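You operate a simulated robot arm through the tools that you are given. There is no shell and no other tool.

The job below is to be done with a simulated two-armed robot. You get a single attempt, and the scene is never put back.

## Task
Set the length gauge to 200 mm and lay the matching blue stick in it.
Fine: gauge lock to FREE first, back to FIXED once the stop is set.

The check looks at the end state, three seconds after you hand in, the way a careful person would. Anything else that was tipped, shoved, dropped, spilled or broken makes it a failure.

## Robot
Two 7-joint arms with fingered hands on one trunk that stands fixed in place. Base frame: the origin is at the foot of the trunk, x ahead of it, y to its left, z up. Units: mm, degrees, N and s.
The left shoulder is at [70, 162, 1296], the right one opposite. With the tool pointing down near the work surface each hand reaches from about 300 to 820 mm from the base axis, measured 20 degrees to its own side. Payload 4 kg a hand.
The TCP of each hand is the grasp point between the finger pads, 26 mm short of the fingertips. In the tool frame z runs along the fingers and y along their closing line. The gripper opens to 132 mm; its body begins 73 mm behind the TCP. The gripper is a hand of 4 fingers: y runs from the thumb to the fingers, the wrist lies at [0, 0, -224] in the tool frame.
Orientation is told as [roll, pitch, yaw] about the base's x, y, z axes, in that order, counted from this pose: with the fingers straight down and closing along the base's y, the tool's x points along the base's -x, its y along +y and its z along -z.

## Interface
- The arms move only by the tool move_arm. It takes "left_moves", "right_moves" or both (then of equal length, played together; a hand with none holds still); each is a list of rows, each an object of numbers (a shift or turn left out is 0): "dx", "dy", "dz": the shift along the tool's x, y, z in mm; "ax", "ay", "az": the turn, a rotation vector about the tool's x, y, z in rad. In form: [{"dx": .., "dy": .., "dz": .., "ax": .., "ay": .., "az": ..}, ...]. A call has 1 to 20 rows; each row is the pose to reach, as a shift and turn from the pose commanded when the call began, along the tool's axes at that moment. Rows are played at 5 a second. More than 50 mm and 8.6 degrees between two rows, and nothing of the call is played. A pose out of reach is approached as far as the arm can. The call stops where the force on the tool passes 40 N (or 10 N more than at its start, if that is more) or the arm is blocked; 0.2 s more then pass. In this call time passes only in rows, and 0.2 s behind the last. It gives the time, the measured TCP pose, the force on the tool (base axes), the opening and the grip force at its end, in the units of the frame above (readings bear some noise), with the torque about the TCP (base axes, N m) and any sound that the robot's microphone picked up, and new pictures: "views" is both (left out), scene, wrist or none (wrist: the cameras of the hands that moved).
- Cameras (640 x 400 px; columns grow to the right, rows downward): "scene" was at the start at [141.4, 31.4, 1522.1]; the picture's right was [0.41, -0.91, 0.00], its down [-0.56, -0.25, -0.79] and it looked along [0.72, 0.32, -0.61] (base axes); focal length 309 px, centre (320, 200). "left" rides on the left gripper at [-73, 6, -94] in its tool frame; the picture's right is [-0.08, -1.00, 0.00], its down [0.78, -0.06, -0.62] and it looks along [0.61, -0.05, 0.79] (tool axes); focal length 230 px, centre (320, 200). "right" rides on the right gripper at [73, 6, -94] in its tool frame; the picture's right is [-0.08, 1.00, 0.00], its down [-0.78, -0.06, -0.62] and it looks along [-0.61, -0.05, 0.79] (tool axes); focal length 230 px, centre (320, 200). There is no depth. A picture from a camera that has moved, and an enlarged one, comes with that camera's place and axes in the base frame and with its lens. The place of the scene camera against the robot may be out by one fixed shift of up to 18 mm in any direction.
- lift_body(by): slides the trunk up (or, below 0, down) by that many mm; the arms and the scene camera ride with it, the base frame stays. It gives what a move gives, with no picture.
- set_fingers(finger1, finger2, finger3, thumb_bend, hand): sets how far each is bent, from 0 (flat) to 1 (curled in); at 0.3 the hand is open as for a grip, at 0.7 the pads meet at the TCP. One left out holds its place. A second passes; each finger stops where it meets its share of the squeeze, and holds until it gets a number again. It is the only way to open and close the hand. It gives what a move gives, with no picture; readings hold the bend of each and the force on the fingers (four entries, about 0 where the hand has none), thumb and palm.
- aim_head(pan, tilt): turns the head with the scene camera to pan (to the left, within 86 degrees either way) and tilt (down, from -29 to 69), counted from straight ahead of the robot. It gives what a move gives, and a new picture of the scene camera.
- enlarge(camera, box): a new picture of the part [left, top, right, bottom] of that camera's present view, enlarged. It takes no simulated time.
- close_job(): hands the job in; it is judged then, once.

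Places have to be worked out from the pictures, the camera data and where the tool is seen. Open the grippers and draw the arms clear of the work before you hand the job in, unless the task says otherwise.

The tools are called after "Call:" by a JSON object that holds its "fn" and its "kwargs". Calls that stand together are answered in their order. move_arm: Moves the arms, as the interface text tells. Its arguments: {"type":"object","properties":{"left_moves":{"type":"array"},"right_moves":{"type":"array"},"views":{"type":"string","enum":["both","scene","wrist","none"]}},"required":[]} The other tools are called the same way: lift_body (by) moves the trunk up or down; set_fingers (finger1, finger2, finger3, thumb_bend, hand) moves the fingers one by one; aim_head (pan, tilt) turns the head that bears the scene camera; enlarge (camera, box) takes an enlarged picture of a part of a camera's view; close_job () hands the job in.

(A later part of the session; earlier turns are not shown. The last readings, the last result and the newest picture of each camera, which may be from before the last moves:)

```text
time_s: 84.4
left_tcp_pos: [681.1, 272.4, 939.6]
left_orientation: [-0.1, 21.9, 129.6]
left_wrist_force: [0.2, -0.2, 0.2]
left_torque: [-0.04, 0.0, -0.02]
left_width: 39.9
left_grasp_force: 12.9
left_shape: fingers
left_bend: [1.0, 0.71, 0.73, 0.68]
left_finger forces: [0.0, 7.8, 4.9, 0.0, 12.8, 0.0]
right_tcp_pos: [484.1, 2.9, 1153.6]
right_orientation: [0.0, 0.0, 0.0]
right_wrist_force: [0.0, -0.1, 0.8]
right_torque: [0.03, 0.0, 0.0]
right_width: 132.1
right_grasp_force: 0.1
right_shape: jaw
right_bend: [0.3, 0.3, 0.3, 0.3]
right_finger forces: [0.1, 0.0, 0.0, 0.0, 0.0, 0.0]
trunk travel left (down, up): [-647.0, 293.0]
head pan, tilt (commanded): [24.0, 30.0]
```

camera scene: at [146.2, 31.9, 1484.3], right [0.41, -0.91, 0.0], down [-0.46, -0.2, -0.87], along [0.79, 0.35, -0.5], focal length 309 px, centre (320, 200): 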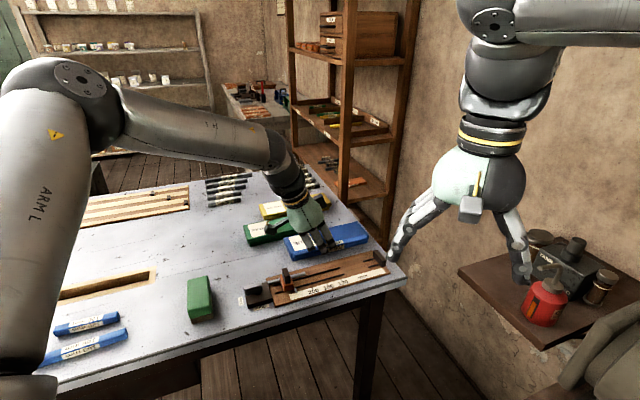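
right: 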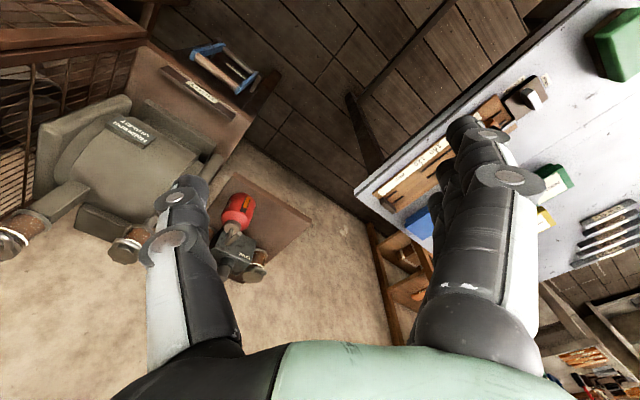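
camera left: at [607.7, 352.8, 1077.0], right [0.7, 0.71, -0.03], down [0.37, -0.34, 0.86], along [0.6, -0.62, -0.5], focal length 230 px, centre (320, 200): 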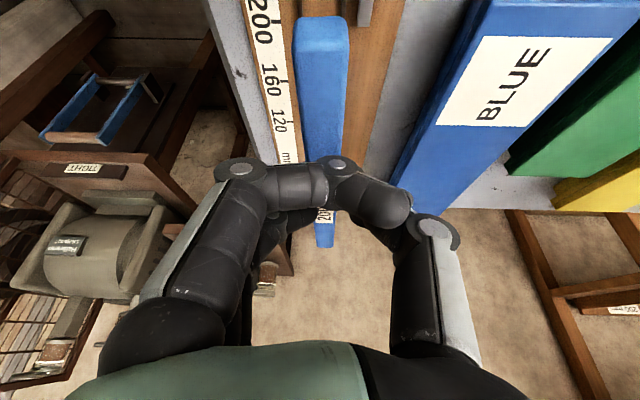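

Finger forces shifted slightly, a first sign of contact. One more millimetre.

Call:
{"fn": "lift_body", "kwargs": {"by": -1}}

Call:
{"fn": "enlarge", "kwargs": {"camera": "scene", "box": [260, 190, 400, 290]}}

```text
time_s: 84.9
left_tcp_pos: [681.2, 273.5, 939.4]
left_orientation: [0.0, 21.9, 129.5]
left_wrist_force: [0.0, 0.4, -1.1]
left_torque: [-0.02, -0.03, -0.02]
left_width: 39.8
left_grasp_force: 12.6
left_shape: fingers
left_bend: [1.0, 0.71, 0.73, 0.68]
left_finger forces: [0.0, 7.9, 5.1, 0.1, 13.0, 0.0]
right_tcp_pos: [484.4, 4.2, 1152.3]
right_orientation: [-0.1, 0.0, 0.0]
right_wrist_force: [0.3, 0.8, 0.7]
right_torque: [-0.01, 0.03, 0.01]
right_width: 132.0
right_grasp_force: 0.0
right_shape: jaw
right_bend: [0.3, 0.3, 0.3, 0.3]
right_finger forces: [0.1, 0.0, 0.0, 0.0, 0.1, 0.1]
trunk travel left (down, up): [-646.0, 294.0]
head pan, tilt (commanded): [24.0, 30.0]
```

```text
4.00 times, centred on (330, 240) of scene
camera zoom: at [145.2, 32.8, 1405.3], right [0.41, -0.91, 0.0], down [-0.46, -0.2, -0.87], along [0.79, 0.35, -0.5], focal length 1237 px, centre (280, 40)
```

zoom: 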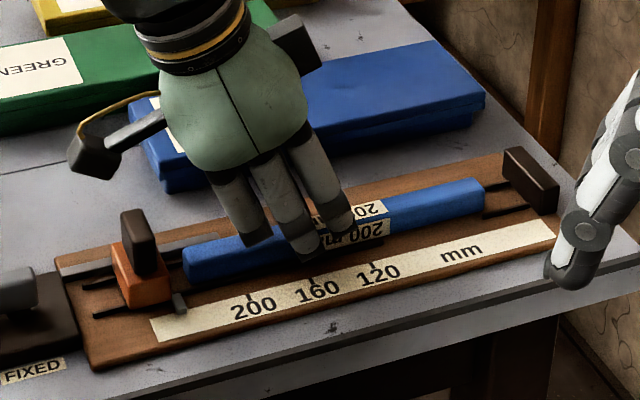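

The stick appears to be down in the channel. I'll zoom in on its two ends to verify it is seated between rails and clear of the slider before letting go.

Call:
{"fn": "enlarge", "kwargs": {"camera": "scene", "box": [280, 235, 340, 285]}}

Call:
{"fn": "enlarge", "kwargs": {"camera": "scene", "box": [340, 215, 410, 265]}}

Call:
{"fn": "enlarge", "kwargs": {"camera": "left", "box": [250, 0, 390, 100]}}

```text
8.00 times, centred on (310, 260) of scene
camera zoom: at [145.2, 32.8, 1405.3], right [0.41, -0.91, 0.0], down [-0.46, -0.2, -0.87], along [0.79, 0.35, -0.5], focal length 2473 px, centre (400, -280)
```

zoom: 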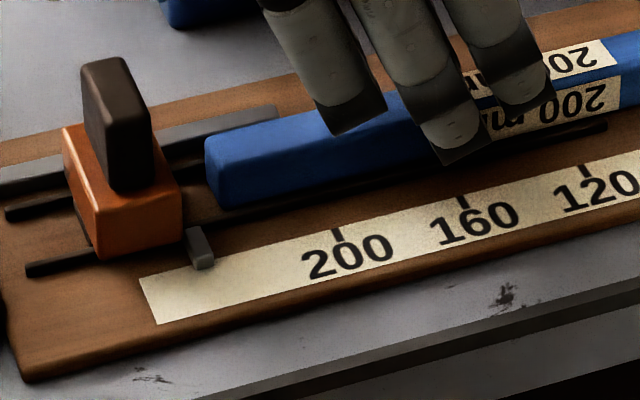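

```text
8.00 times, centred on (375, 240) of scene
camera zoom: at [145.2, 32.8, 1405.3], right [0.41, -0.91, 0.0], down [-0.46, -0.2, -0.87], along [0.79, 0.35, -0.5], focal length 2473 px, centre (-120, -120)
```

zoom: 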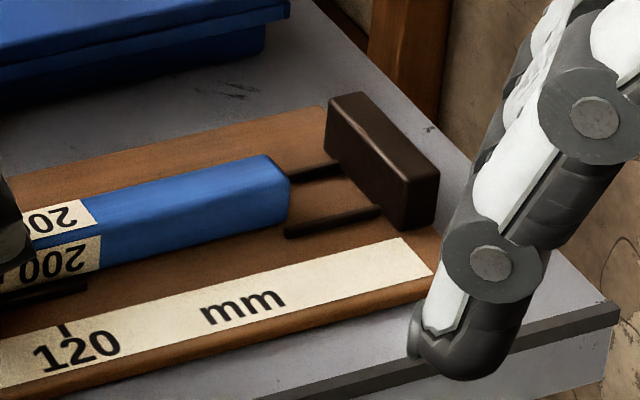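

```text
4.00 times, centred on (320, 50) of left
camera zoom: at [611.5, 348.4, 998.0], right [0.72, 0.69, -0.03], down [0.36, -0.34, 0.86], along [0.59, -0.64, -0.5], focal length 920 px, centre (320, 800)
```

zoom: 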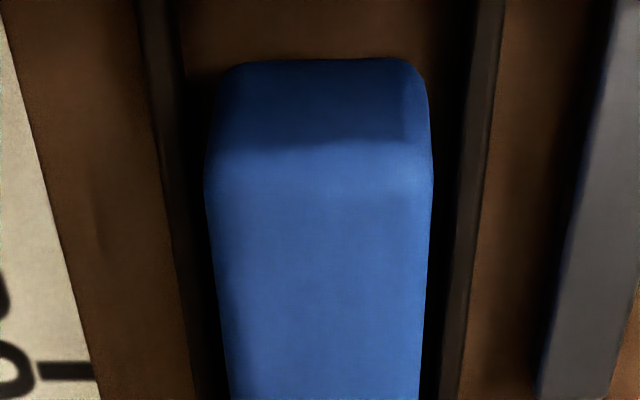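

The stick lies between both pairs of rails and is clear of the slider. I'll release with a small opening, then rise straight up with the trunk.

Call:
{"fn": "set_fingers", "kwargs": {"hand": "left", "finger2": 0.67, "finger3": 0.67, "thumb_bend": 0.64}}

Call:
{"fn": "enlarge", "kwargs": {"camera": "scene", "box": [260, 190, 400, 290]}}

```text
time_s: 85.9
left_tcp_pos: [681.0, 273.3, 939.1]
left_orientation: [0.1, 22.0, 129.5]
left_wrist_force: [-0.9, -1.1, 1.7]
left_torque: [0.0, -0.01, 0.04]
left_width: 41.0
left_grasp_force: 1.0
left_shape: fingers
left_bend: [1.0, 0.66, 0.67, 0.64]
left_finger forces: [0.0, 1.0, 0.0, 0.0, 0.7, 0.0]
right_tcp_pos: [484.3, 2.7, 1151.8]
right_orientation: [0.0, 0.0, 0.0]
right_wrist_force: [-0.2, 0.2, 0.0]
right_torque: [-0.01, 0.0, 0.0]
right_width: 131.8
right_grasp_force: 0.0
right_shape: jaw
right_bend: [0.3, 0.3, 0.3, 0.3]
right_finger forces: [0.0, 0.0, 0.1, 0.0, 0.1, 0.0]
trunk travel left (down, up): [-646.0, 294.0]
head pan, tilt (commanded): [24.0, 30.0]
```

```text
4.00 times, centred on (330, 240) of scene
camera zoom: at [145.1, 32.7, 1405.3], right [0.41, -0.91, 0.0], down [-0.46, -0.2, -0.87], along [0.79, 0.35, -0.5], focal length 1237 px, centre (280, 40)
```

zoom: 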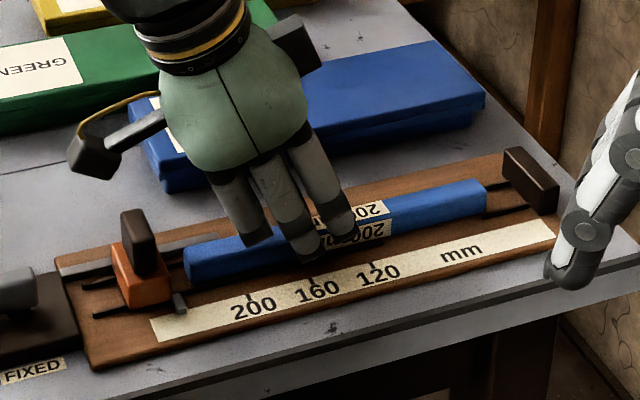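

Released; only about 1 N of touch remains. Raising the trunk 20 mm and checking that the stick stays put.

Call:
{"fn": "lift_body", "kwargs": {"by": 20}}

Call:
{"fn": "enlarge", "kwargs": {"camera": "scene", "box": [260, 190, 400, 290]}}

Call:
{"fn": "enlarge", "kwargs": {"camera": "left", "box": [200, 0, 440, 180]}}

```text
time_s: 86.6
left_tcp_pos: [680.7, 273.7, 957.2]
left_orientation: [0.0, 21.8, 129.6]
left_wrist_force: [-0.1, 0.2, -0.3]
left_torque: [-0.01, 0.04, 0.02]
left_width: 41.1
left_grasp_force: 0.6
left_shape: fingers
left_bend: [1.0, 0.66, 0.67, 0.64]
left_finger forces: [0.1, 0.7, 0.0, 0.1, 0.6, 0.0]
right_tcp_pos: [484.5, 4.0, 1171.6]
right_orientation: [0.0, 0.0, 0.1]
right_wrist_force: [0.7, 0.2, 0.1]
right_torque: [0.0, 0.01, 0.0]
right_width: 131.7
right_grasp_force: 0.0
right_shape: jaw
right_bend: [0.3, 0.3, 0.3, 0.3]
right_finger forces: [0.0, 0.1, 0.1, 0.0, 0.1, 0.1]
trunk travel left (down, up): [-666.0, 274.0]
head pan, tilt (commanded): [24.0, 30.0]
```

```text
4.00 times, centred on (330, 240) of scene
camera zoom: at [145.4, 32.8, 1425.3], right [0.41, -0.91, 0.0], down [-0.46, -0.2, -0.87], along [0.79, 0.35, -0.5], focal length 1237 px, centre (280, 40)
```

zoom: 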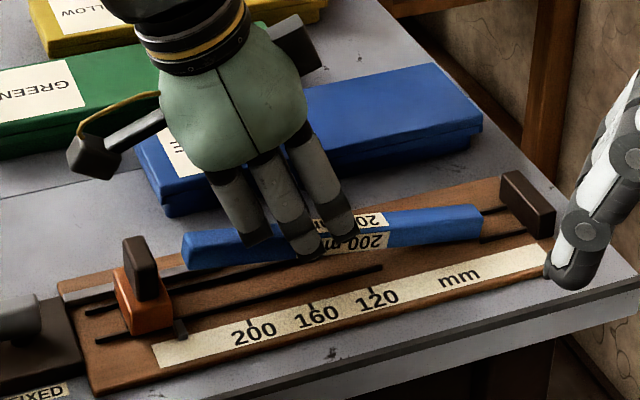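

```text
2.22 times, centred on (320, 90) of left
camera zoom: at [611.6, 348.5, 1017.9], right [0.72, 0.69, -0.03], down [0.37, -0.34, 0.86], along [0.59, -0.64, -0.5], focal length 511 px, centre (320, 444)
```

zoom: 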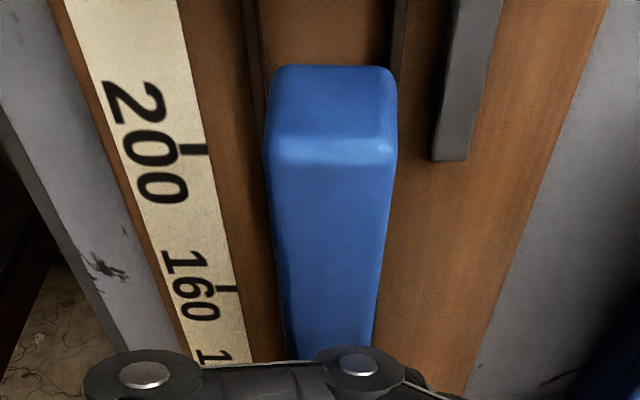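

The stick came up lightly pinched between the tips, so it wasn't fully released. I'll lower it straight back by the same 20 mm before opening wider.

Call:
{"fn": "lift_body", "kwargs": {"by": -20}}

Call:
{"fn": "enlarge", "kwargs": {"camera": "scene", "box": [260, 190, 400, 290]}}

Call:
{"fn": "enlarge", "kwargs": {"camera": "left", "box": [200, 0, 440, 180]}}

```text
time_s: 87.3
left_tcp_pos: [682.0, 273.6, 938.3]
left_orientation: [0.0, 21.9, 129.6]
left_wrist_force: [-0.4, 0.4, 0.3]
left_torque: [-0.01, 0.02, -0.01]
left_width: 40.9
left_grasp_force: 1.0
left_shape: fingers
left_bend: [1.0, 0.66, 0.67, 0.64]
left_finger forces: [0.1, 0.7, 0.0, 0.0, 0.7, 0.1]
right_tcp_pos: [485.9, 4.5, 1151.6]
right_orientation: [0.1, 0.1, 0.0]
right_wrist_force: [0.5, 0.7, -0.2]
right_torque: [-0.02, 0.0, -0.01]
right_width: 131.6
right_grasp_force: 0.0
right_shape: jaw
right_bend: [0.3, 0.3, 0.3, 0.3]
right_finger forces: [0.1, 0.0, 0.0, 0.0, 0.0, 0.0]
trunk travel left (down, up): [-646.0, 294.0]
head pan, tilt (commanded): [24.0, 30.0]
```

```text
4.00 times, centred on (330, 240) of scene
camera zoom: at [145.2, 32.8, 1405.3], right [0.41, -0.91, 0.0], down [-0.46, -0.2, -0.87], along [0.79, 0.35, -0.5], focal length 1237 px, centre (280, 40)
```

zoom: 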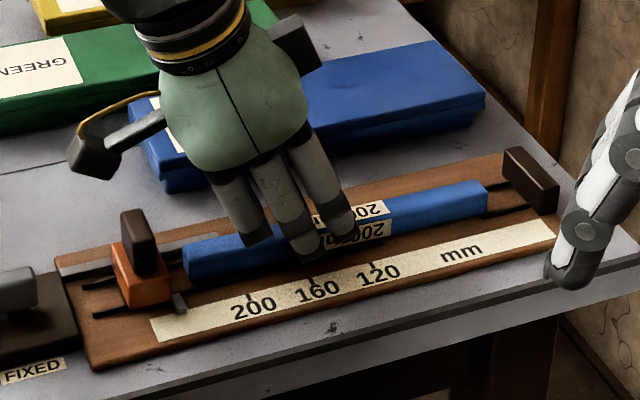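

```text
2.22 times, centred on (320, 90) of left
camera zoom: at [611.5, 348.4, 998.0], right [0.72, 0.69, -0.03], down [0.36, -0.34, 0.86], along [0.59, -0.64, -0.5], focal length 511 px, centre (320, 444)
```

zoom: 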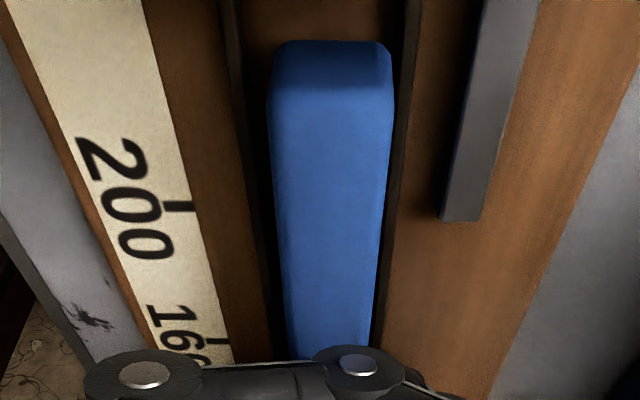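

The stick is back down in the channel. Now I'll open the thumb and fingers wider so it's really free.

Call:
{"fn": "set_fingers", "kwargs": {"hand": "left", "finger2": 0.6, "finger3": 0.6, "thumb_bend": 0.57}}

Call:
{"fn": "enlarge", "kwargs": {"camera": "scene", "box": [260, 190, 400, 290]}}

Call:
{"fn": "enlarge", "kwargs": {"camera": "left", "box": [200, 0, 440, 180]}}

```text
time_s: 88.3
left_tcp_pos: [681.0, 270.9, 938.6]
left_orientation: [0.0, 21.9, 129.6]
left_wrist_force: [0.3, -0.4, 1.3]
left_torque: [0.08, -0.05, 0.01]
left_width: 44.3
left_grasp_force: 0.7
left_shape: fingers
left_bend: [1.0, 0.6, 0.6, 0.56]
left_finger forces: [0.1, 0.0, 0.0, 0.1, 1.2, 0.0]
right_tcp_pos: [483.6, 3.1, 1152.2]
right_orientation: [0.0, 0.0, 0.0]
right_wrist_force: [0.7, -0.8, 0.8]
right_torque: [-0.01, 0.02, 0.02]
right_width: 131.9
right_grasp_force: 0.1
right_shape: jaw
right_bend: [0.3, 0.3, 0.3, 0.3]
right_finger forces: [0.0, 0.1, 0.2, 0.0, 0.0, 0.1]
trunk travel left (down, up): [-646.0, 294.0]
head pan, tilt (commanded): [24.0, 30.0]
```

```text
4.00 times, centred on (330, 240) of scene
camera zoom: at [145.1, 32.7, 1405.4], right [0.41, -0.91, 0.0], down [-0.46, -0.2, -0.87], along [0.79, 0.35, -0.5], focal length 1237 px, centre (280, 40)
```

zoom: 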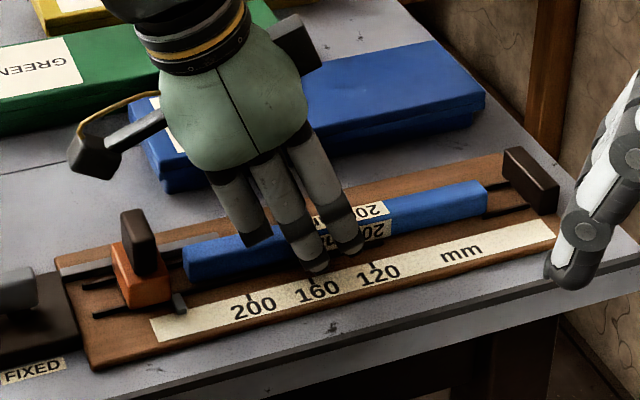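

```text
2.22 times, centred on (320, 90) of left
camera zoom: at [611.5, 348.3, 998.1], right [0.72, 0.69, -0.03], down [0.36, -0.34, 0.86], along [0.59, -0.64, -0.5], focal length 511 px, centre (320, 444)
```

zoom: 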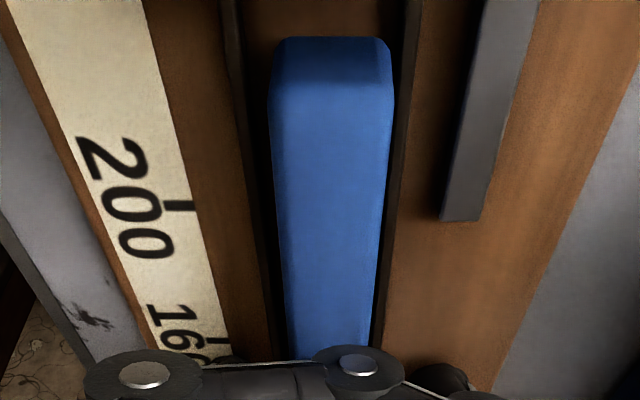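

Fingers are clear now. Raising the trunk 20 mm and checking again.

Call:
{"fn": "lift_body", "kwargs": {"by": 20}}

Call:
{"fn": "enlarge", "kwargs": {"camera": "scene", "box": [260, 190, 400, 290]}}

Call:
{"fn": "enlarge", "kwargs": {"camera": "left", "box": [200, 0, 440, 180]}}

```text
time_s: 89.0
left_tcp_pos: [681.6, 272.0, 958.2]
left_orientation: [-0.1, 22.0, 129.6]
left_wrist_force: [0.5, 0.5, 0.3]
left_torque: [0.03, 0.0, 0.0]
left_width: 44.4
left_grasp_force: 0.0
left_shape: fingers
left_bend: [1.0, 0.6, 0.6, 0.56]
left_finger forces: [0.1, 0.0, 0.0, 0.1, 0.0, 0.0]
right_tcp_pos: [484.4, 3.5, 1171.8]
right_orientation: [0.0, 0.0, 0.0]
right_wrist_force: [0.6, -0.3, 0.1]
right_torque: [0.01, -0.02, 0.01]
right_width: 132.0
right_grasp_force: 0.1
right_shape: jaw
right_bend: [0.3, 0.3, 0.3, 0.3]
right_finger forces: [0.0, 0.0, 0.0, 0.1, 0.0, 0.0]
trunk travel left (down, up): [-666.0, 274.0]
head pan, tilt (commanded): [24.0, 30.0]
```

```text
4.00 times, centred on (330, 240) of scene
camera zoom: at [145.4, 32.8, 1425.3], right [0.41, -0.91, 0.0], down [-0.46, -0.2, -0.87], along [0.79, 0.35, -0.5], focal length 1237 px, centre (280, 40)
```

zoom: 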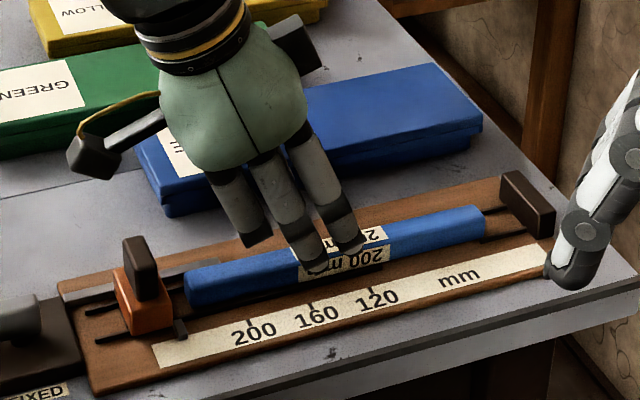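

```text
2.22 times, centred on (320, 90) of left
camera zoom: at [611.6, 348.4, 1017.9], right [0.72, 0.69, -0.03], down [0.37, -0.34, 0.86], along [0.59, -0.64, -0.5], focal length 511 px, centre (320, 444)
```

zoom: 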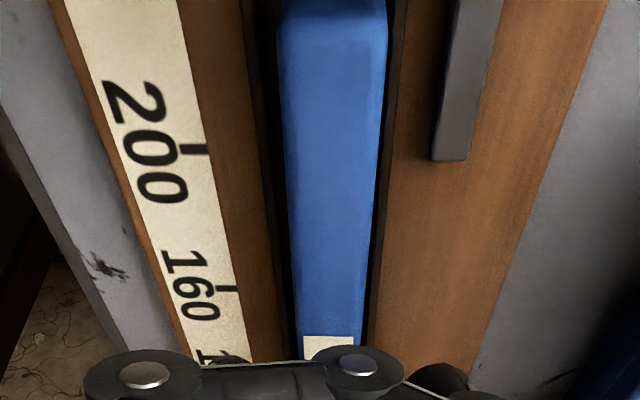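

The stick stays in the channel, lying flat between the rails. Next I raise the hand well clear.

Call:
{"fn": "move_arm", "kwargs": {"left_moves": [{"dx": 9.4, "dz": -23.2}, {"dx": 18.7, "dz": -46.4}, {"dx": 28.1, "dz": -69.5}]}}

Call:
{"fn": "enlarge", "kwargs": {"camera": "scene", "box": [250, 200, 400, 300]}}

```text
time_s: 89.8
left_tcp_pos: [683.0, 270.2, 1034.7]
left_orientation: [0.0, 21.9, 129.5]
left_wrist_force: [0.0, 0.2, 0.2]
left_torque: [0.02, 0.0, 0.01]
left_width: 44.0
left_grasp_force: 0.1
left_shape: fingers
left_bend: [1.0, 0.6, 0.6, 0.56]
left_finger forces: [0.0, 0.1, 0.0, 0.0, 0.0, 0.0]
right_tcp_pos: [484.4, 3.0, 1172.4]
right_orientation: [0.1, 0.0, 0.0]
right_wrist_force: [0.5, 0.1, -0.5]
right_torque: [0.01, -0.01, -0.02]
right_width: 131.8
right_grasp_force: 0.1
right_shape: jaw
right_bend: [0.3, 0.3, 0.3, 0.3]
right_finger forces: [0.1, 0.1, 0.0, 0.0, 0.1, 0.0]
trunk travel left (down, up): [-666.0, 274.0]
head pan, tilt (commanded): [24.0, 30.0]
camera scene: at [145.0, 32.4, 1425.3], right [0.41, -0.91, 0.0], down [-0.46, -0.2, -0.87], along [0.79, 0.35, -0.5], focal length 309 px, centre (320, 200)
camera left: at [612.9, 345.5, 1093.8], right [0.72, 0.69, -0.03], down [0.36, -0.35, 0.86], along [0.59, -0.64, -0.5], focal length 230 px, centre (320, 200)
```

scene: 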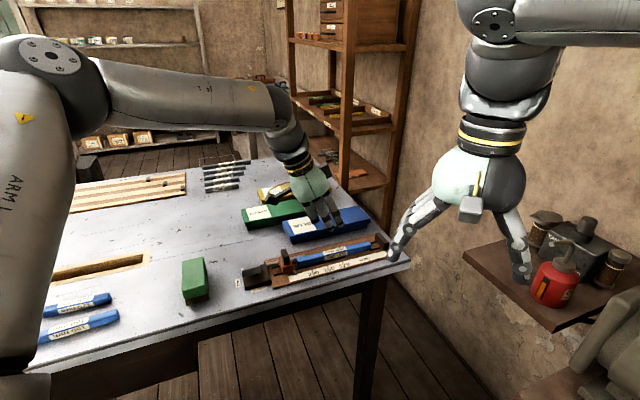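
left: 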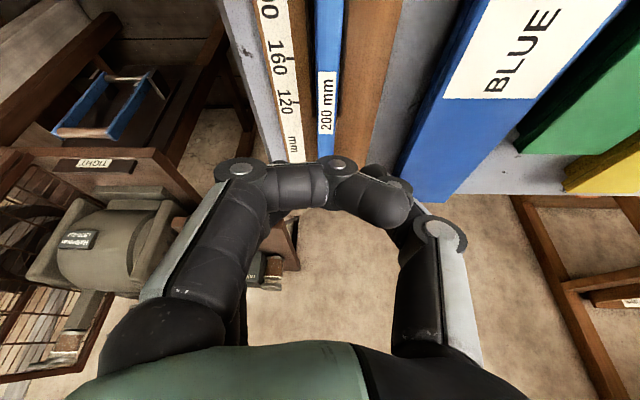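

```text
4.00 times, centred on (325, 250) of scene
camera zoom: at [145.0, 32.4, 1425.3], right [0.41, -0.91, 0.0], down [-0.46, -0.2, -0.87], along [0.79, 0.35, -0.5], focal length 1237 px, centre (300, 0)
```

zoom: 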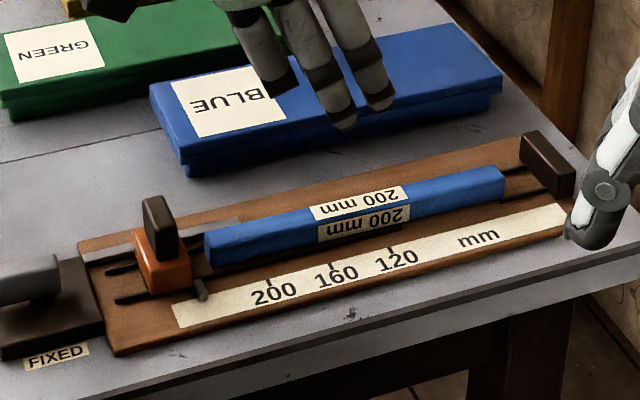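

The stick lies flat in the channel with label up. Now I move the hand back over the lock side, to the left of the slider, and then straighten it upright.

Call:
{"fn": "move_arm", "kwargs": {"left_moves": [{"dx": -27, "dy": 2.6, "dz": -10.9}, {"dx": -54, "dy": 5.2, "dz": -21.8}, {"dx": -81, "dy": 7.8, "dz": -32.8}, {"dx": -108, "dy": 10.5, "dz": -43.7}, {"dx": -135.2, "dy": 13.1, "dz": -54.6}], "views": "none"}}

Call:
{"fn": "move_arm", "kwargs": {"left_moves": [{"ay": -0.1}, {"ay": -0.2}, {"ay": -0.3}, {"ay": -0.382}], "views": "none"}}

Call:
{"fn": "move_arm", "kwargs": {"left_moves": [{"az": -0.047}, {"az": -0.094}], "views": "both"}}

```text
time_s: 91.0
left_tcp_pos: [576.9, 377.8, 1034.7]
left_orientation: [-0.1, 21.9, 129.5]
left_wrist_force: [-0.3, -0.2, -0.5]
left_torque: [-0.01, -0.01, 0.01]
left_width: 44.3
left_grasp_force: 0.1
left_shape: fingers
left_bend: [1.0, 0.6, 0.6, 0.56]
left_finger forces: [0.0, 0.1, 0.0, 0.1, 0.0, 0.1]
right_tcp_pos: [484.2, 3.4, 1171.3]
right_orientation: [0.0, -0.1, -0.1]
right_wrist_force: [-0.4, 0.4, -0.4]
right_torque: [-0.02, 0.01, 0.01]
right_width: 131.7
right_grasp_force: 0.1
right_shape: jaw
right_bend: [0.3, 0.3, 0.3, 0.3]
right_finger forces: [0.0, 0.0, 0.1, 0.0, 0.1, 0.1]
trunk travel left (down, up): [-666.0, 274.0]
head pan, tilt (commanded): [24.0, 30.0]
```

```text
time_s: 92.0
left_tcp_pos: [578.9, 376.2, 1033.4]
left_orientation: [0.1, -0.1, 129.6]
left_wrist_force: [0.1, -0.4, 0.5]
left_torque: [-0.03, 0.04, -0.03]
left_width: 43.9
left_grasp_force: 0.0
left_shape: fingers
left_bend: [1.0, 0.6, 0.6, 0.56]
left_finger forces: [0.0, 0.0, 0.1, 0.0, 0.1, 0.1]
right_tcp_pos: [485.9, 3.2, 1171.5]
right_orientation: [0.0, -0.1, 0.0]
right_wrist_force: [0.1, 0.5, 1.0]
right_torque: [0.04, 0.01, 0.01]
right_width: 131.7
right_grasp_force: 0.0
right_shape: jaw
right_bend: [0.3, 0.3, 0.3, 0.3]
right_finger forces: [0.1, 0.1, 0.0, 0.1, 0.0, 0.0]
trunk travel left (down, up): [-666.0, 274.0]
head pan, tilt (commanded): [24.0, 30.0]
```

```text
time_s: 92.5
left_tcp_pos: [577.0, 376.4, 1032.6]
left_orientation: [0.0, 0.0, 135.1]
left_wrist_force: [-0.2, -0.3, 0.2]
left_torque: [0.05, -0.04, -0.01]
left_width: 44.3
left_grasp_force: 0.1
left_shape: fingers
left_bend: [1.0, 0.6, 0.6, 0.56]
left_finger forces: [0.0, 0.1, 0.0, 0.1, 0.0, 0.0]
right_tcp_pos: [483.7, 3.8, 1172.9]
right_orientation: [0.0, 0.0, -0.1]
right_wrist_force: [0.0, 0.1, 0.0]
right_torque: [-0.01, -0.05, 0.0]
right_width: 131.7
right_grasp_force: 0.0
right_shape: jaw
right_bend: [0.3, 0.3, 0.3, 0.3]
right_finger forces: [0.0, 0.0, 0.0, 0.1, 0.0, 0.1]
trunk travel left (down, up): [-666.0, 274.0]
head pan, tilt (commanded): [24.0, 30.0]
camera scene: at [145.6, 32.8, 1425.3], right [0.41, -0.91, 0.0], down [-0.46, -0.2, -0.87], along [0.79, 0.35, -0.5], focal length 309 px, centre (320, 200)
camera left: at [522.3, 424.5, 1127.0], right [0.65, 0.76, 0.0], down [0.6, -0.51, 0.62], along [0.47, -0.4, -0.79], focal length 230 px, centre (320, 200)
```

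scene: 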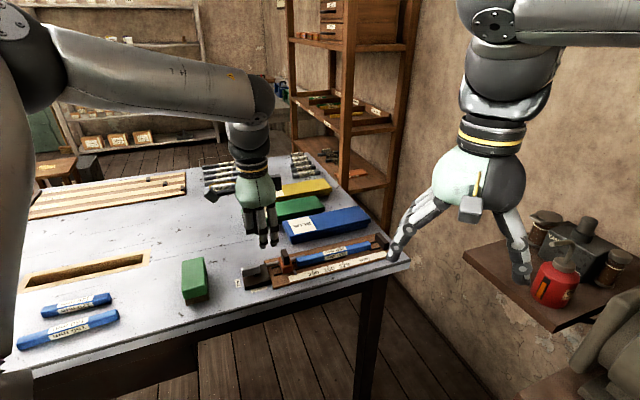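
left: 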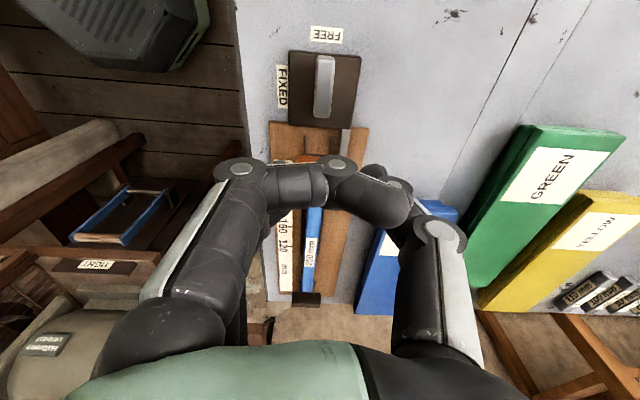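

The hand is upright over the lock side, level with the channel axis. I'll close the tips into a compact pusher and lower to z ≈ 968, which puts the tips beside the knob, above the orange slider body.

Call:
{"fn": "set_fingers", "kwargs": {"hand": "left", "finger2": 0.71, "finger3": 0.71, "thumb_bend": 0.68}}

Call:
{"fn": "move_arm", "kwargs": {"left_moves": [{"dx": -3, "dz": 25}, {"dx": -3, "dz": 45}, {"dx": -3, "dz": 58}, {"dx": -3, "dz": 65}], "views": "both"}}

Call:
{"fn": "enlarge", "kwargs": {"camera": "scene", "box": [220, 190, 340, 300]}}

```text
time_s: 93.5
left_tcp_pos: [578.9, 377.9, 1034.0]
left_orientation: [0.0, 0.0, 135.0]
left_wrist_force: [-0.3, 0.5, 0.7]
left_torque: [0.01, 0.06, -0.01]
left_width: 39.9
left_grasp_force: 0.1
left_shape: fingers
left_bend: [1.0, 0.71, 0.71, 0.68]
left_finger forces: [0.1, 0.1, 0.1, 0.0, 0.1, 0.0]
right_tcp_pos: [484.3, 3.1, 1171.4]
right_orientation: [0.0, 0.0, -0.1]
right_wrist_force: [-0.1, 0.6, 0.0]
right_torque: [0.0, -0.03, -0.02]
right_width: 131.9
right_grasp_force: 0.1
right_shape: jaw
right_bend: [0.3, 0.3, 0.3, 0.3]
right_finger forces: [0.1, 0.1, 0.1, 0.0, 0.0, 0.0]
trunk travel left (down, up): [-666.0, 274.0]
head pan, tilt (commanded): [24.0, 30.0]
```

```text
time_s: 94.5
left_tcp_pos: [574.6, 379.8, 970.7]
left_orientation: [0.0, 0.1, 135.0]
left_wrist_force: [-0.2, 0.5, -0.3]
left_torque: [0.0, 0.0, -0.03]
left_width: 39.4
left_grasp_force: 0.0
left_shape: fingers
left_bend: [1.0, 0.71, 0.71, 0.68]
left_finger forces: [0.1, 0.0, 0.1, 0.1, 0.0, 0.0]
right_tcp_pos: [485.7, 3.5, 1171.2]
right_orientation: [0.1, 0.1, -0.1]
right_wrist_force: [-0.4, 0.3, -0.2]
right_torque: [-0.02, -0.02, 0.02]
right_width: 132.0
right_grasp_force: 0.2
right_shape: jaw
right_bend: [0.3, 0.3, 0.3, 0.3]
right_finger forces: [0.0, 0.0, 0.1, 0.0, 0.1, 0.0]
trunk travel left (down, up): [-666.0, 274.0]
head pan, tilt (commanded): [24.0, 30.0]
camera scene: at [145.5, 33.0, 1425.3], right [0.41, -0.91, 0.0], down [-0.46, -0.2, -0.87], along [0.79, 0.35, -0.5], focal length 309 px, centre (320, 200)
camera left: at [518.9, 427.6, 1062.9], right [0.65, 0.76, 0.0], down [0.6, -0.51, 0.62], along [0.47, -0.4, -0.79], focal length 230 px, centre (320, 200)
```

scene: 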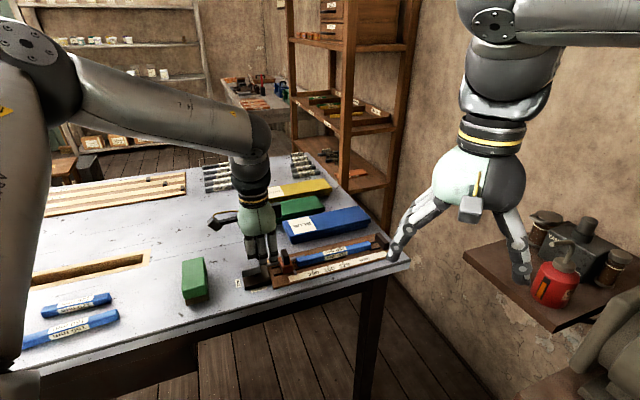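
left: 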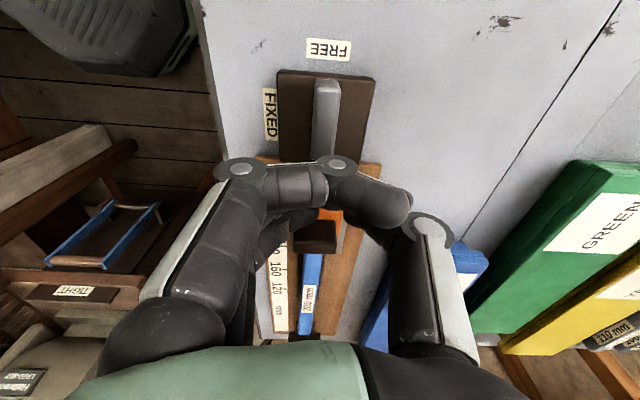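

```text
3.64 times, centred on (280, 245) of scene
camera zoom: at [145.5, 33.0, 1425.3], right [0.41, -0.91, 0.0], down [-0.46, -0.2, -0.87], along [0.79, 0.35, -0.5], focal length 1124 px, centre (466, 36)
```

zoom: 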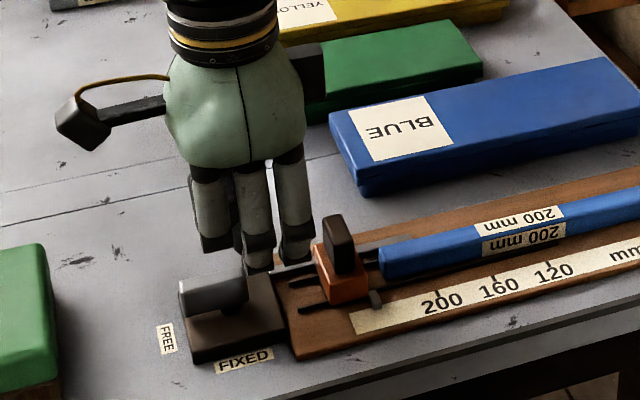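

The pusher is beside the knob. Let me zoom in on the fingertip and knob before pushing.

Call:
{"fn": "enlarge", "kwargs": {"camera": "scene", "box": [260, 225, 340, 285]}}

Call:
{"fn": "enlarge", "kwargs": {"camera": "left", "box": [240, 130, 400, 260]}}

```text
6.67 times, centred on (300, 255) of scene
camera zoom: at [145.5, 33.0, 1425.3], right [0.41, -0.91, 0.0], down [-0.46, -0.2, -0.87], along [0.79, 0.35, -0.5], focal length 2061 px, centre (453, -167)
```

zoom: 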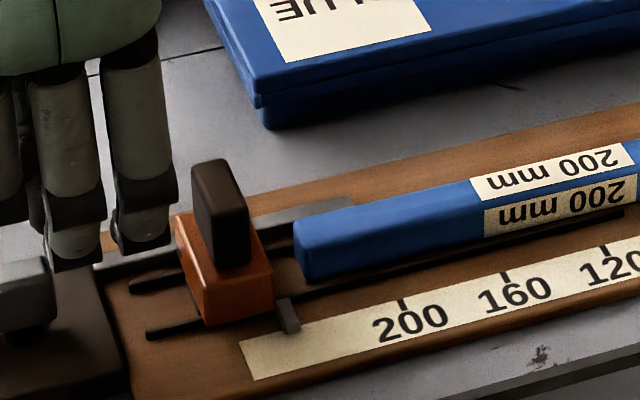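

```text
3.08 times, centred on (320, 195) of left
camera zoom: at [518.9, 427.6, 1062.9], right [0.65, 0.76, 0.0], down [0.6, -0.51, 0.62], along [0.47, -0.4, -0.79], focal length 708 px, centre (320, 215)
```

zoom: 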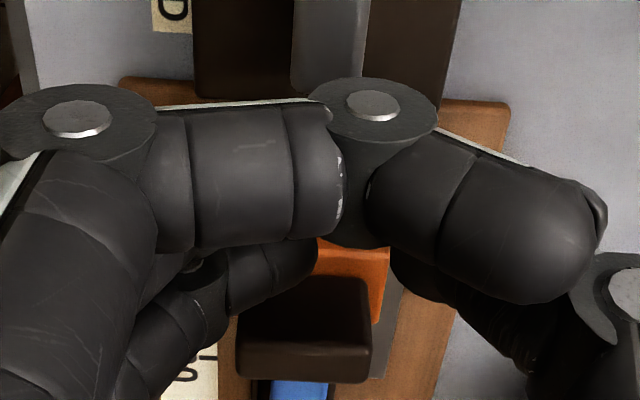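

The finger side is about 8 mm left of the knob at the right height. I'll centre it a little (4 mm) and push along the channel, first 25 mm in small steps.

Call:
{"fn": "move_arm", "kwargs": {"left_moves": [{"dx": 2, "dy": -4}, {"dx": 6, "dy": -4}, {"dx": 10, "dy": -4}, {"dx": 14, "dy": -4}, {"dx": 18, "dy": -4}, {"dx": 22, "dy": -4}, {"dx": 25, "dy": -4}], "views": "none"}}

Call:
{"fn": "enlarge", "kwargs": {"camera": "scene", "box": [260, 215, 400, 295]}}

```text
time_s: 96.2
left_tcp_pos: [596.4, 364.6, 968.5]
left_orientation: [0.0, 0.0, 135.0]
left_wrist_force: [0.3, 0.0, -0.6]
left_torque: [0.01, -0.02, -0.02]
left_width: 39.6
left_grasp_force: 0.1
left_shape: fingers
left_bend: [1.0, 0.71, 0.71, 0.68]
left_finger forces: [0.0, 0.0, 0.5, 0.1, 0.0, 0.1]
right_tcp_pos: [485.1, 3.7, 1172.1]
right_orientation: [0.0, 0.0, 0.0]
right_wrist_force: [0.7, 0.3, 0.2]
right_torque: [0.01, -0.02, 0.02]
right_width: 132.2
right_grasp_force: 0.1
right_shape: jaw
right_bend: [0.3, 0.3, 0.3, 0.3]
right_finger forces: [0.0, 0.1, 0.0, 0.0, 0.0, 0.1]
trunk travel left (down, up): [-666.0, 274.0]
head pan, tilt (commanded): [24.0, 30.0]
```

```text
4.57 times, centred on (330, 255) of scene
camera zoom: at [145.5, 32.8, 1425.3], right [0.41, -0.91, 0.0], down [-0.46, -0.2, -0.87], along [0.79, 0.35, -0.5], focal length 1413 px, centre (274, -51)
```

zoom: 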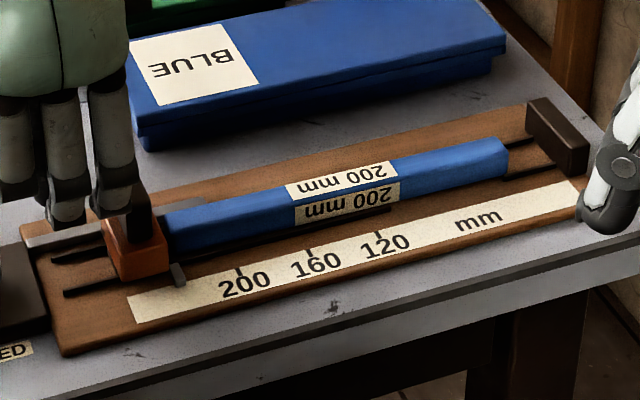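

The slider is moving with almost no force and is about to touch the stick. I'll continue pushing 15 mm.

Call:
{"fn": "move_arm", "kwargs": {"left_moves": [{"dx": 3}, {"dx": 6}, {"dx": 9}, {"dx": 12}, {"dx": 15}], "views": "none"}}

Call:
{"fn": "enlarge", "kwargs": {"camera": "scene", "box": [260, 215, 400, 295]}}

```text
time_s: 97.3
left_tcp_pos: [606.6, 353.1, 969.3]
left_orientation: [0.0, 0.1, 135.0]
left_wrist_force: [-0.9, -0.1, 0.7]
left_torque: [0.02, 0.01, -0.04]
left_width: 39.6
left_grasp_force: 0.6
left_shape: fingers
left_bend: [1.0, 0.71, 0.71, 0.68]
left_finger forces: [0.1, 0.1, 0.5, 0.0, 0.1, 0.1]
right_tcp_pos: [483.6, 2.9, 1172.4]
right_orientation: [0.0, 0.0, 0.0]
right_wrist_force: [-0.2, 0.0, -0.2]
right_torque: [0.03, -0.05, -0.01]
right_width: 131.7
right_grasp_force: 0.0
right_shape: jaw
right_bend: [0.3, 0.3, 0.3, 0.3]
right_finger forces: [0.0, 0.1, 0.0, 0.0, 0.1, 0.0]
trunk travel left (down, up): [-666.0, 274.0]
head pan, tilt (commanded): [24.0, 30.0]
```

```text
4.57 times, centred on (330, 255) of scene
camera zoom: at [145.2, 32.8, 1425.3], right [0.41, -0.91, 0.0], down [-0.46, -0.2, -0.87], along [0.79, 0.35, -0.5], focal length 1413 px, centre (274, -51)
```

zoom: 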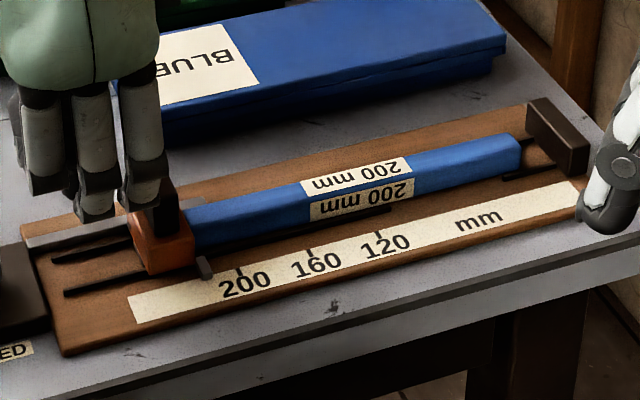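

The slider now pushes the stick toward the fixed stop, and about 18 mm remain. I'll push 12 mm more, then go finer.

Call:
{"fn": "move_arm", "kwargs": {"left_moves": [{"dx": 3}, {"dx": 6}, {"dx": 9}, {"dx": 12}], "views": "none"}}

Call:
{"fn": "enlarge", "kwargs": {"camera": "scene", "box": [260, 215, 400, 295]}}

```text
time_s: 98.3
left_tcp_pos: [616.6, 344.4, 970.3]
left_orientation: [0.0, 0.0, 135.0]
left_wrist_force: [-0.1, 0.1, -0.7]
left_torque: [0.01, 0.02, 0.01]
left_width: 39.8
left_grasp_force: 0.0
left_shape: fingers
left_bend: [1.0, 0.71, 0.71, 0.68]
left_finger forces: [0.0, 0.1, 0.0, 0.0, 0.0, 0.1]
right_tcp_pos: [484.6, 3.1, 1171.3]
right_orientation: [0.0, 0.0, 0.0]
right_wrist_force: [-1.1, 0.4, 1.0]
right_torque: [-0.01, 0.02, -0.02]
right_width: 131.5
right_grasp_force: 0.0
right_shape: jaw
right_bend: [0.3, 0.3, 0.3, 0.3]
right_finger forces: [0.0, 0.1, 0.0, 0.0, 0.1, 0.1]
trunk travel left (down, up): [-666.0, 274.0]
head pan, tilt (commanded): [24.0, 30.0]
```

```text
4.57 times, centred on (330, 255) of scene
camera zoom: at [145.6, 32.7, 1425.3], right [0.41, -0.91, 0.0], down [-0.46, -0.2, -0.87], along [0.79, 0.35, -0.5], focal length 1413 px, centre (274, -51)
```

zoom: 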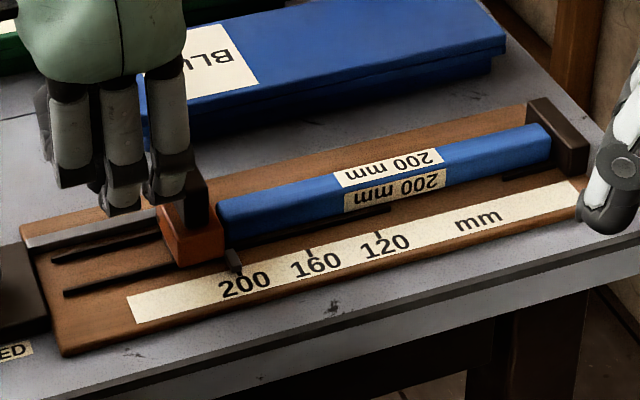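

The slider has coasted up to near the 200 mark and the stick's end is at the stop. I'll zoom in to see how exactly.

Call:
{"fn": "enlarge", "kwargs": {"camera": "scene", "box": [290, 245, 340, 285]}}

Call:
{"fn": "enlarge", "kwargs": {"camera": "scene", "box": [355, 225, 405, 265]}}

```text
10.00 times, centred on (315, 265) of scene
camera zoom: at [145.6, 32.7, 1425.3], right [0.41, -0.91, 0.0], down [-0.46, -0.2, -0.87], along [0.79, 0.35, -0.5], focal length 3092 px, centre (370, -450)
```

zoom: 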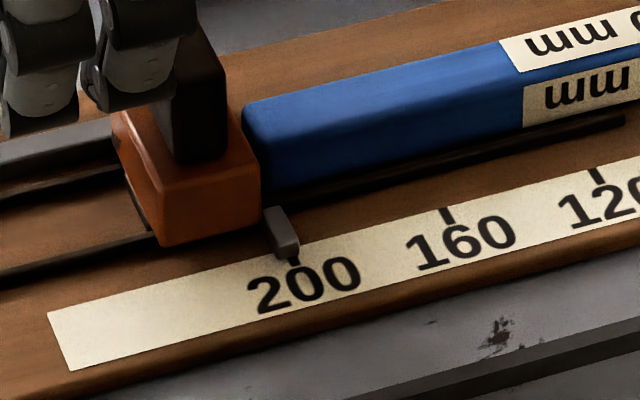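

```text
10.00 times, centred on (380, 245) of scene
camera zoom: at [145.6, 32.7, 1425.3], right [0.41, -0.91, 0.0], down [-0.46, -0.2, -0.87], along [0.79, 0.35, -0.5], focal length 3092 px, centre (-280, -250)
```

zoom: 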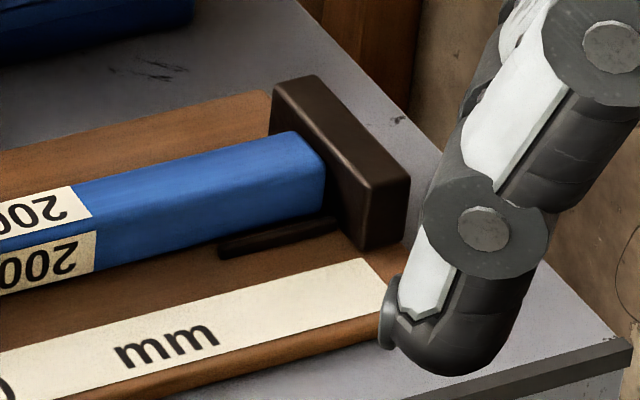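

The stick touches the fixed stop and the pointer lies on the 200 tick. The slider coasted slightly ahead of my finger, so I'll advance gently to make sure it's snug against the stick.

Call:
{"fn": "move_arm", "kwargs": {"left_moves": [{"dx": 1}, {"dx": 2}, {"dx": 3}, {"dx": 4}], "views": "none"}}

Call:
{"fn": "enlarge", "kwargs": {"camera": "scene", "box": [290, 245, 340, 285]}}

```text
time_s: 99.3
left_tcp_pos: [617.4, 341.8, 970.0]
left_orientation: [0.1, 0.0, 135.0]
left_wrist_force: [-0.6, 0.3, -0.1]
left_torque: [-0.04, 0.0, 0.02]
left_width: 39.5
left_grasp_force: 0.2
left_shape: fingers
left_bend: [1.0, 0.71, 0.71, 0.68]
left_finger forces: [0.0, 0.1, 0.0, 0.1, 0.0, 0.1]
right_tcp_pos: [484.7, 4.1, 1171.7]
right_orientation: [-0.1, 0.0, 0.0]
right_wrist_force: [0.2, -0.4, 0.5]
right_torque: [-0.01, 0.0, 0.0]
right_width: 131.8
right_grasp_force: 0.1
right_shape: jaw
right_bend: [0.3, 0.3, 0.3, 0.3]
right_finger forces: [0.0, 0.1, 0.1, 0.0, 0.1, 0.0]
trunk travel left (down, up): [-666.0, 274.0]
head pan, tilt (commanded): [24.0, 30.0]
```

```text
10.00 times, centred on (315, 265) of scene
camera zoom: at [145.4, 32.8, 1425.3], right [0.41, -0.91, 0.0], down [-0.46, -0.2, -0.87], along [0.79, 0.35, -0.5], focal length 3092 px, centre (370, -450)
```

zoom: 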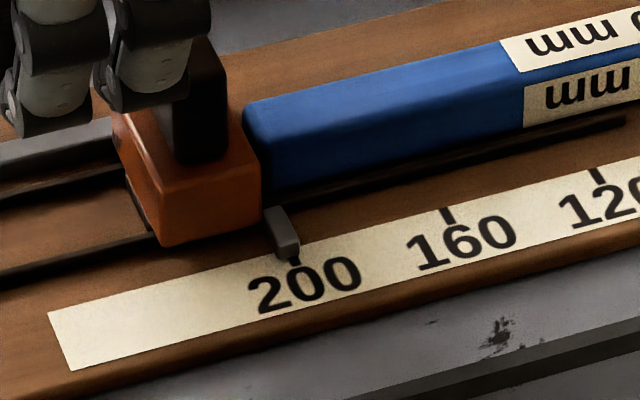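

No contact with the knob yet. Another 3 mm in 1 mm steps.

Call:
{"fn": "move_arm", "kwargs": {"left_moves": [{"dx": 1}, {"dx": 2}, {"dx": 3}], "views": "none"}}

Call:
{"fn": "enlarge", "kwargs": {"camera": "scene", "box": [290, 245, 340, 285]}}

```text
time_s: 100.2
left_tcp_pos: [618.5, 339.6, 969.2]
left_orientation: [0.0, -0.1, 135.1]
left_wrist_force: [-2.1, 2.1, 0.5]
left_torque: [0.01, 0.04, -0.07]
left_width: 39.4
left_grasp_force: 1.5
left_shape: fingers
left_bend: [1.0, 0.71, 0.71, 0.68]
left_finger forces: [0.1, 0.1, 2.6, 0.1, 0.0, 0.0]
right_tcp_pos: [484.4, 3.7, 1171.5]
right_orientation: [0.0, -0.1, 0.0]
right_wrist_force: [0.0, 0.6, -0.8]
right_torque: [0.0, 0.01, 0.0]
right_width: 132.1
right_grasp_force: 0.0
right_shape: jaw
right_bend: [0.3, 0.3, 0.3, 0.3]
right_finger forces: [0.0, 0.1, 0.1, 0.0, 0.0, 0.0]
trunk travel left (down, up): [-666.0, 274.0]
head pan, tilt (commanded): [24.0, 30.0]
```

```text
10.00 times, centred on (315, 265) of scene
camera zoom: at [144.8, 33.1, 1425.4], right [0.41, -0.91, 0.0], down [-0.46, -0.2, -0.87], along [0.79, 0.35, -0.5], focal length 3092 px, centre (370, -450)
```

zoom: 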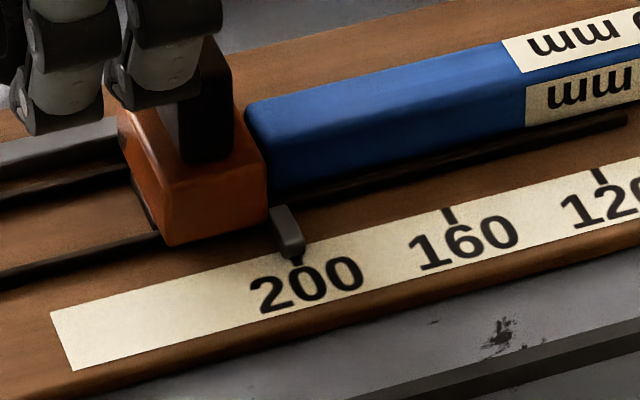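

The push now reads 3 N with slider, stick and stop all in contact, and the pointer is on the 200 tick. I'll back off 10 mm and raise the hand clear.

Call:
{"fn": "move_arm", "kwargs": {"left_moves": [{"dx": -5}, {"dx": -10}, {"dx": -14, "dz": -10}, {"dx": -14, "dz": -35}, {"dx": -14, "dz": -62}], "views": "scene"}}

Call:
{"fn": "enlarge", "kwargs": {"camera": "scene", "box": [250, 220, 410, 300]}}

Call:
{"fn": "enlarge", "kwargs": {"camera": "scene", "box": [290, 245, 340, 285]}}

```text
time_s: 101.3
left_tcp_pos: [609.9, 351.3, 1033.3]
left_orientation: [0.0, 0.0, 135.0]
left_wrist_force: [0.4, 0.0, -0.4]
left_torque: [-0.01, -0.01, -0.01]
left_width: 39.9
left_grasp_force: 0.1
left_shape: fingers
left_bend: [1.0, 0.71, 0.71, 0.68]
left_finger forces: [0.1, 0.1, 0.0, 0.0, 0.0, 0.0]
right_tcp_pos: [484.2, 3.1, 1171.5]
right_orientation: [0.0, 0.0, -0.1]
right_wrist_force: [0.2, 0.1, -0.1]
right_torque: [0.01, 0.02, -0.02]
right_width: 131.9
right_grasp_force: 0.2
right_shape: jaw
right_bend: [0.3, 0.3, 0.3, 0.3]
right_finger forces: [0.1, 0.0, 0.0, 0.0, 0.0, 0.1]
trunk travel left (down, up): [-666.0, 274.0]
head pan, tilt (commanded): [24.0, 30.0]
camera scene: at [144.8, 32.5, 1425.3], right [0.41, -0.91, 0.0], down [-0.46, -0.2, -0.87], along [0.79, 0.35, -0.5], focal length 309 px, centre (320, 200)
```

scene: 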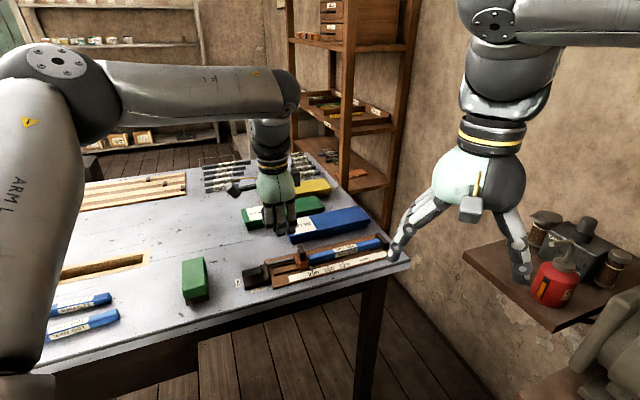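

```text
4.00 times, centred on (330, 260) of scene
camera zoom: at [144.8, 32.5, 1425.3], right [0.41, -0.91, 0.0], down [-0.46, -0.2, -0.87], along [0.79, 0.35, -0.5], focal length 1237 px, centre (280, -40)
```

zoom: 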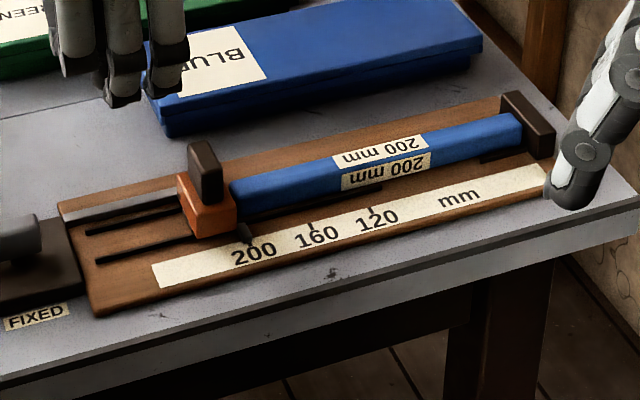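

```text
10.00 times, centred on (315, 265) of scene
camera zoom: at [144.8, 32.5, 1425.3], right [0.41, -0.91, 0.0], down [-0.46, -0.2, -0.87], along [0.79, 0.35, -0.5], focal length 3092 px, centre (370, -450)
```

zoom: 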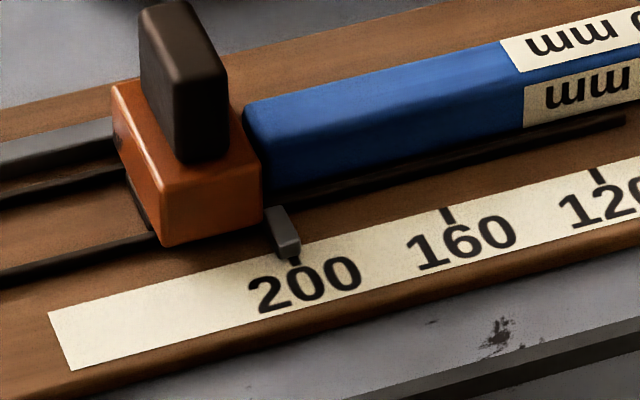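

The gauge reads 200 with the stick snug between stop and slider. Now for the lock: I raise the trunk back to its starting height.

Call:
{"fn": "lift_body", "kwargs": {"by": 109}}

```text
time_s: 102.8
left_tcp_pos: [610.6, 351.4, 1140.2]
left_orientation: [0.0, 0.0, 135.0]
left_wrist_force: [0.1, -0.3, -0.2]
left_torque: [-0.05, 0.02, -0.03]
left_width: 39.7
left_grasp_force: 0.1
left_shape: fingers
left_bend: [1.0, 0.71, 0.71, 0.68]
left_finger forces: [0.1, 0.1, 0.0, 0.0, 0.1, 0.1]
right_tcp_pos: [485.0, 2.4, 1281.1]
right_orientation: [0.0, 0.0, 0.0]
right_wrist_force: [-0.7, -0.3, -0.2]
right_torque: [0.03, -0.01, -0.01]
right_width: 131.9
right_grasp_force: 0.1
right_shape: jaw
right_bend: [0.3, 0.3, 0.3, 0.3]
right_finger forces: [0.0, 0.0, 0.0, 0.0, 0.0, 0.0]
trunk travel left (down, up): [-775.0, 165.0]
head pan, tilt (commanded): [24.0, 30.0]
```

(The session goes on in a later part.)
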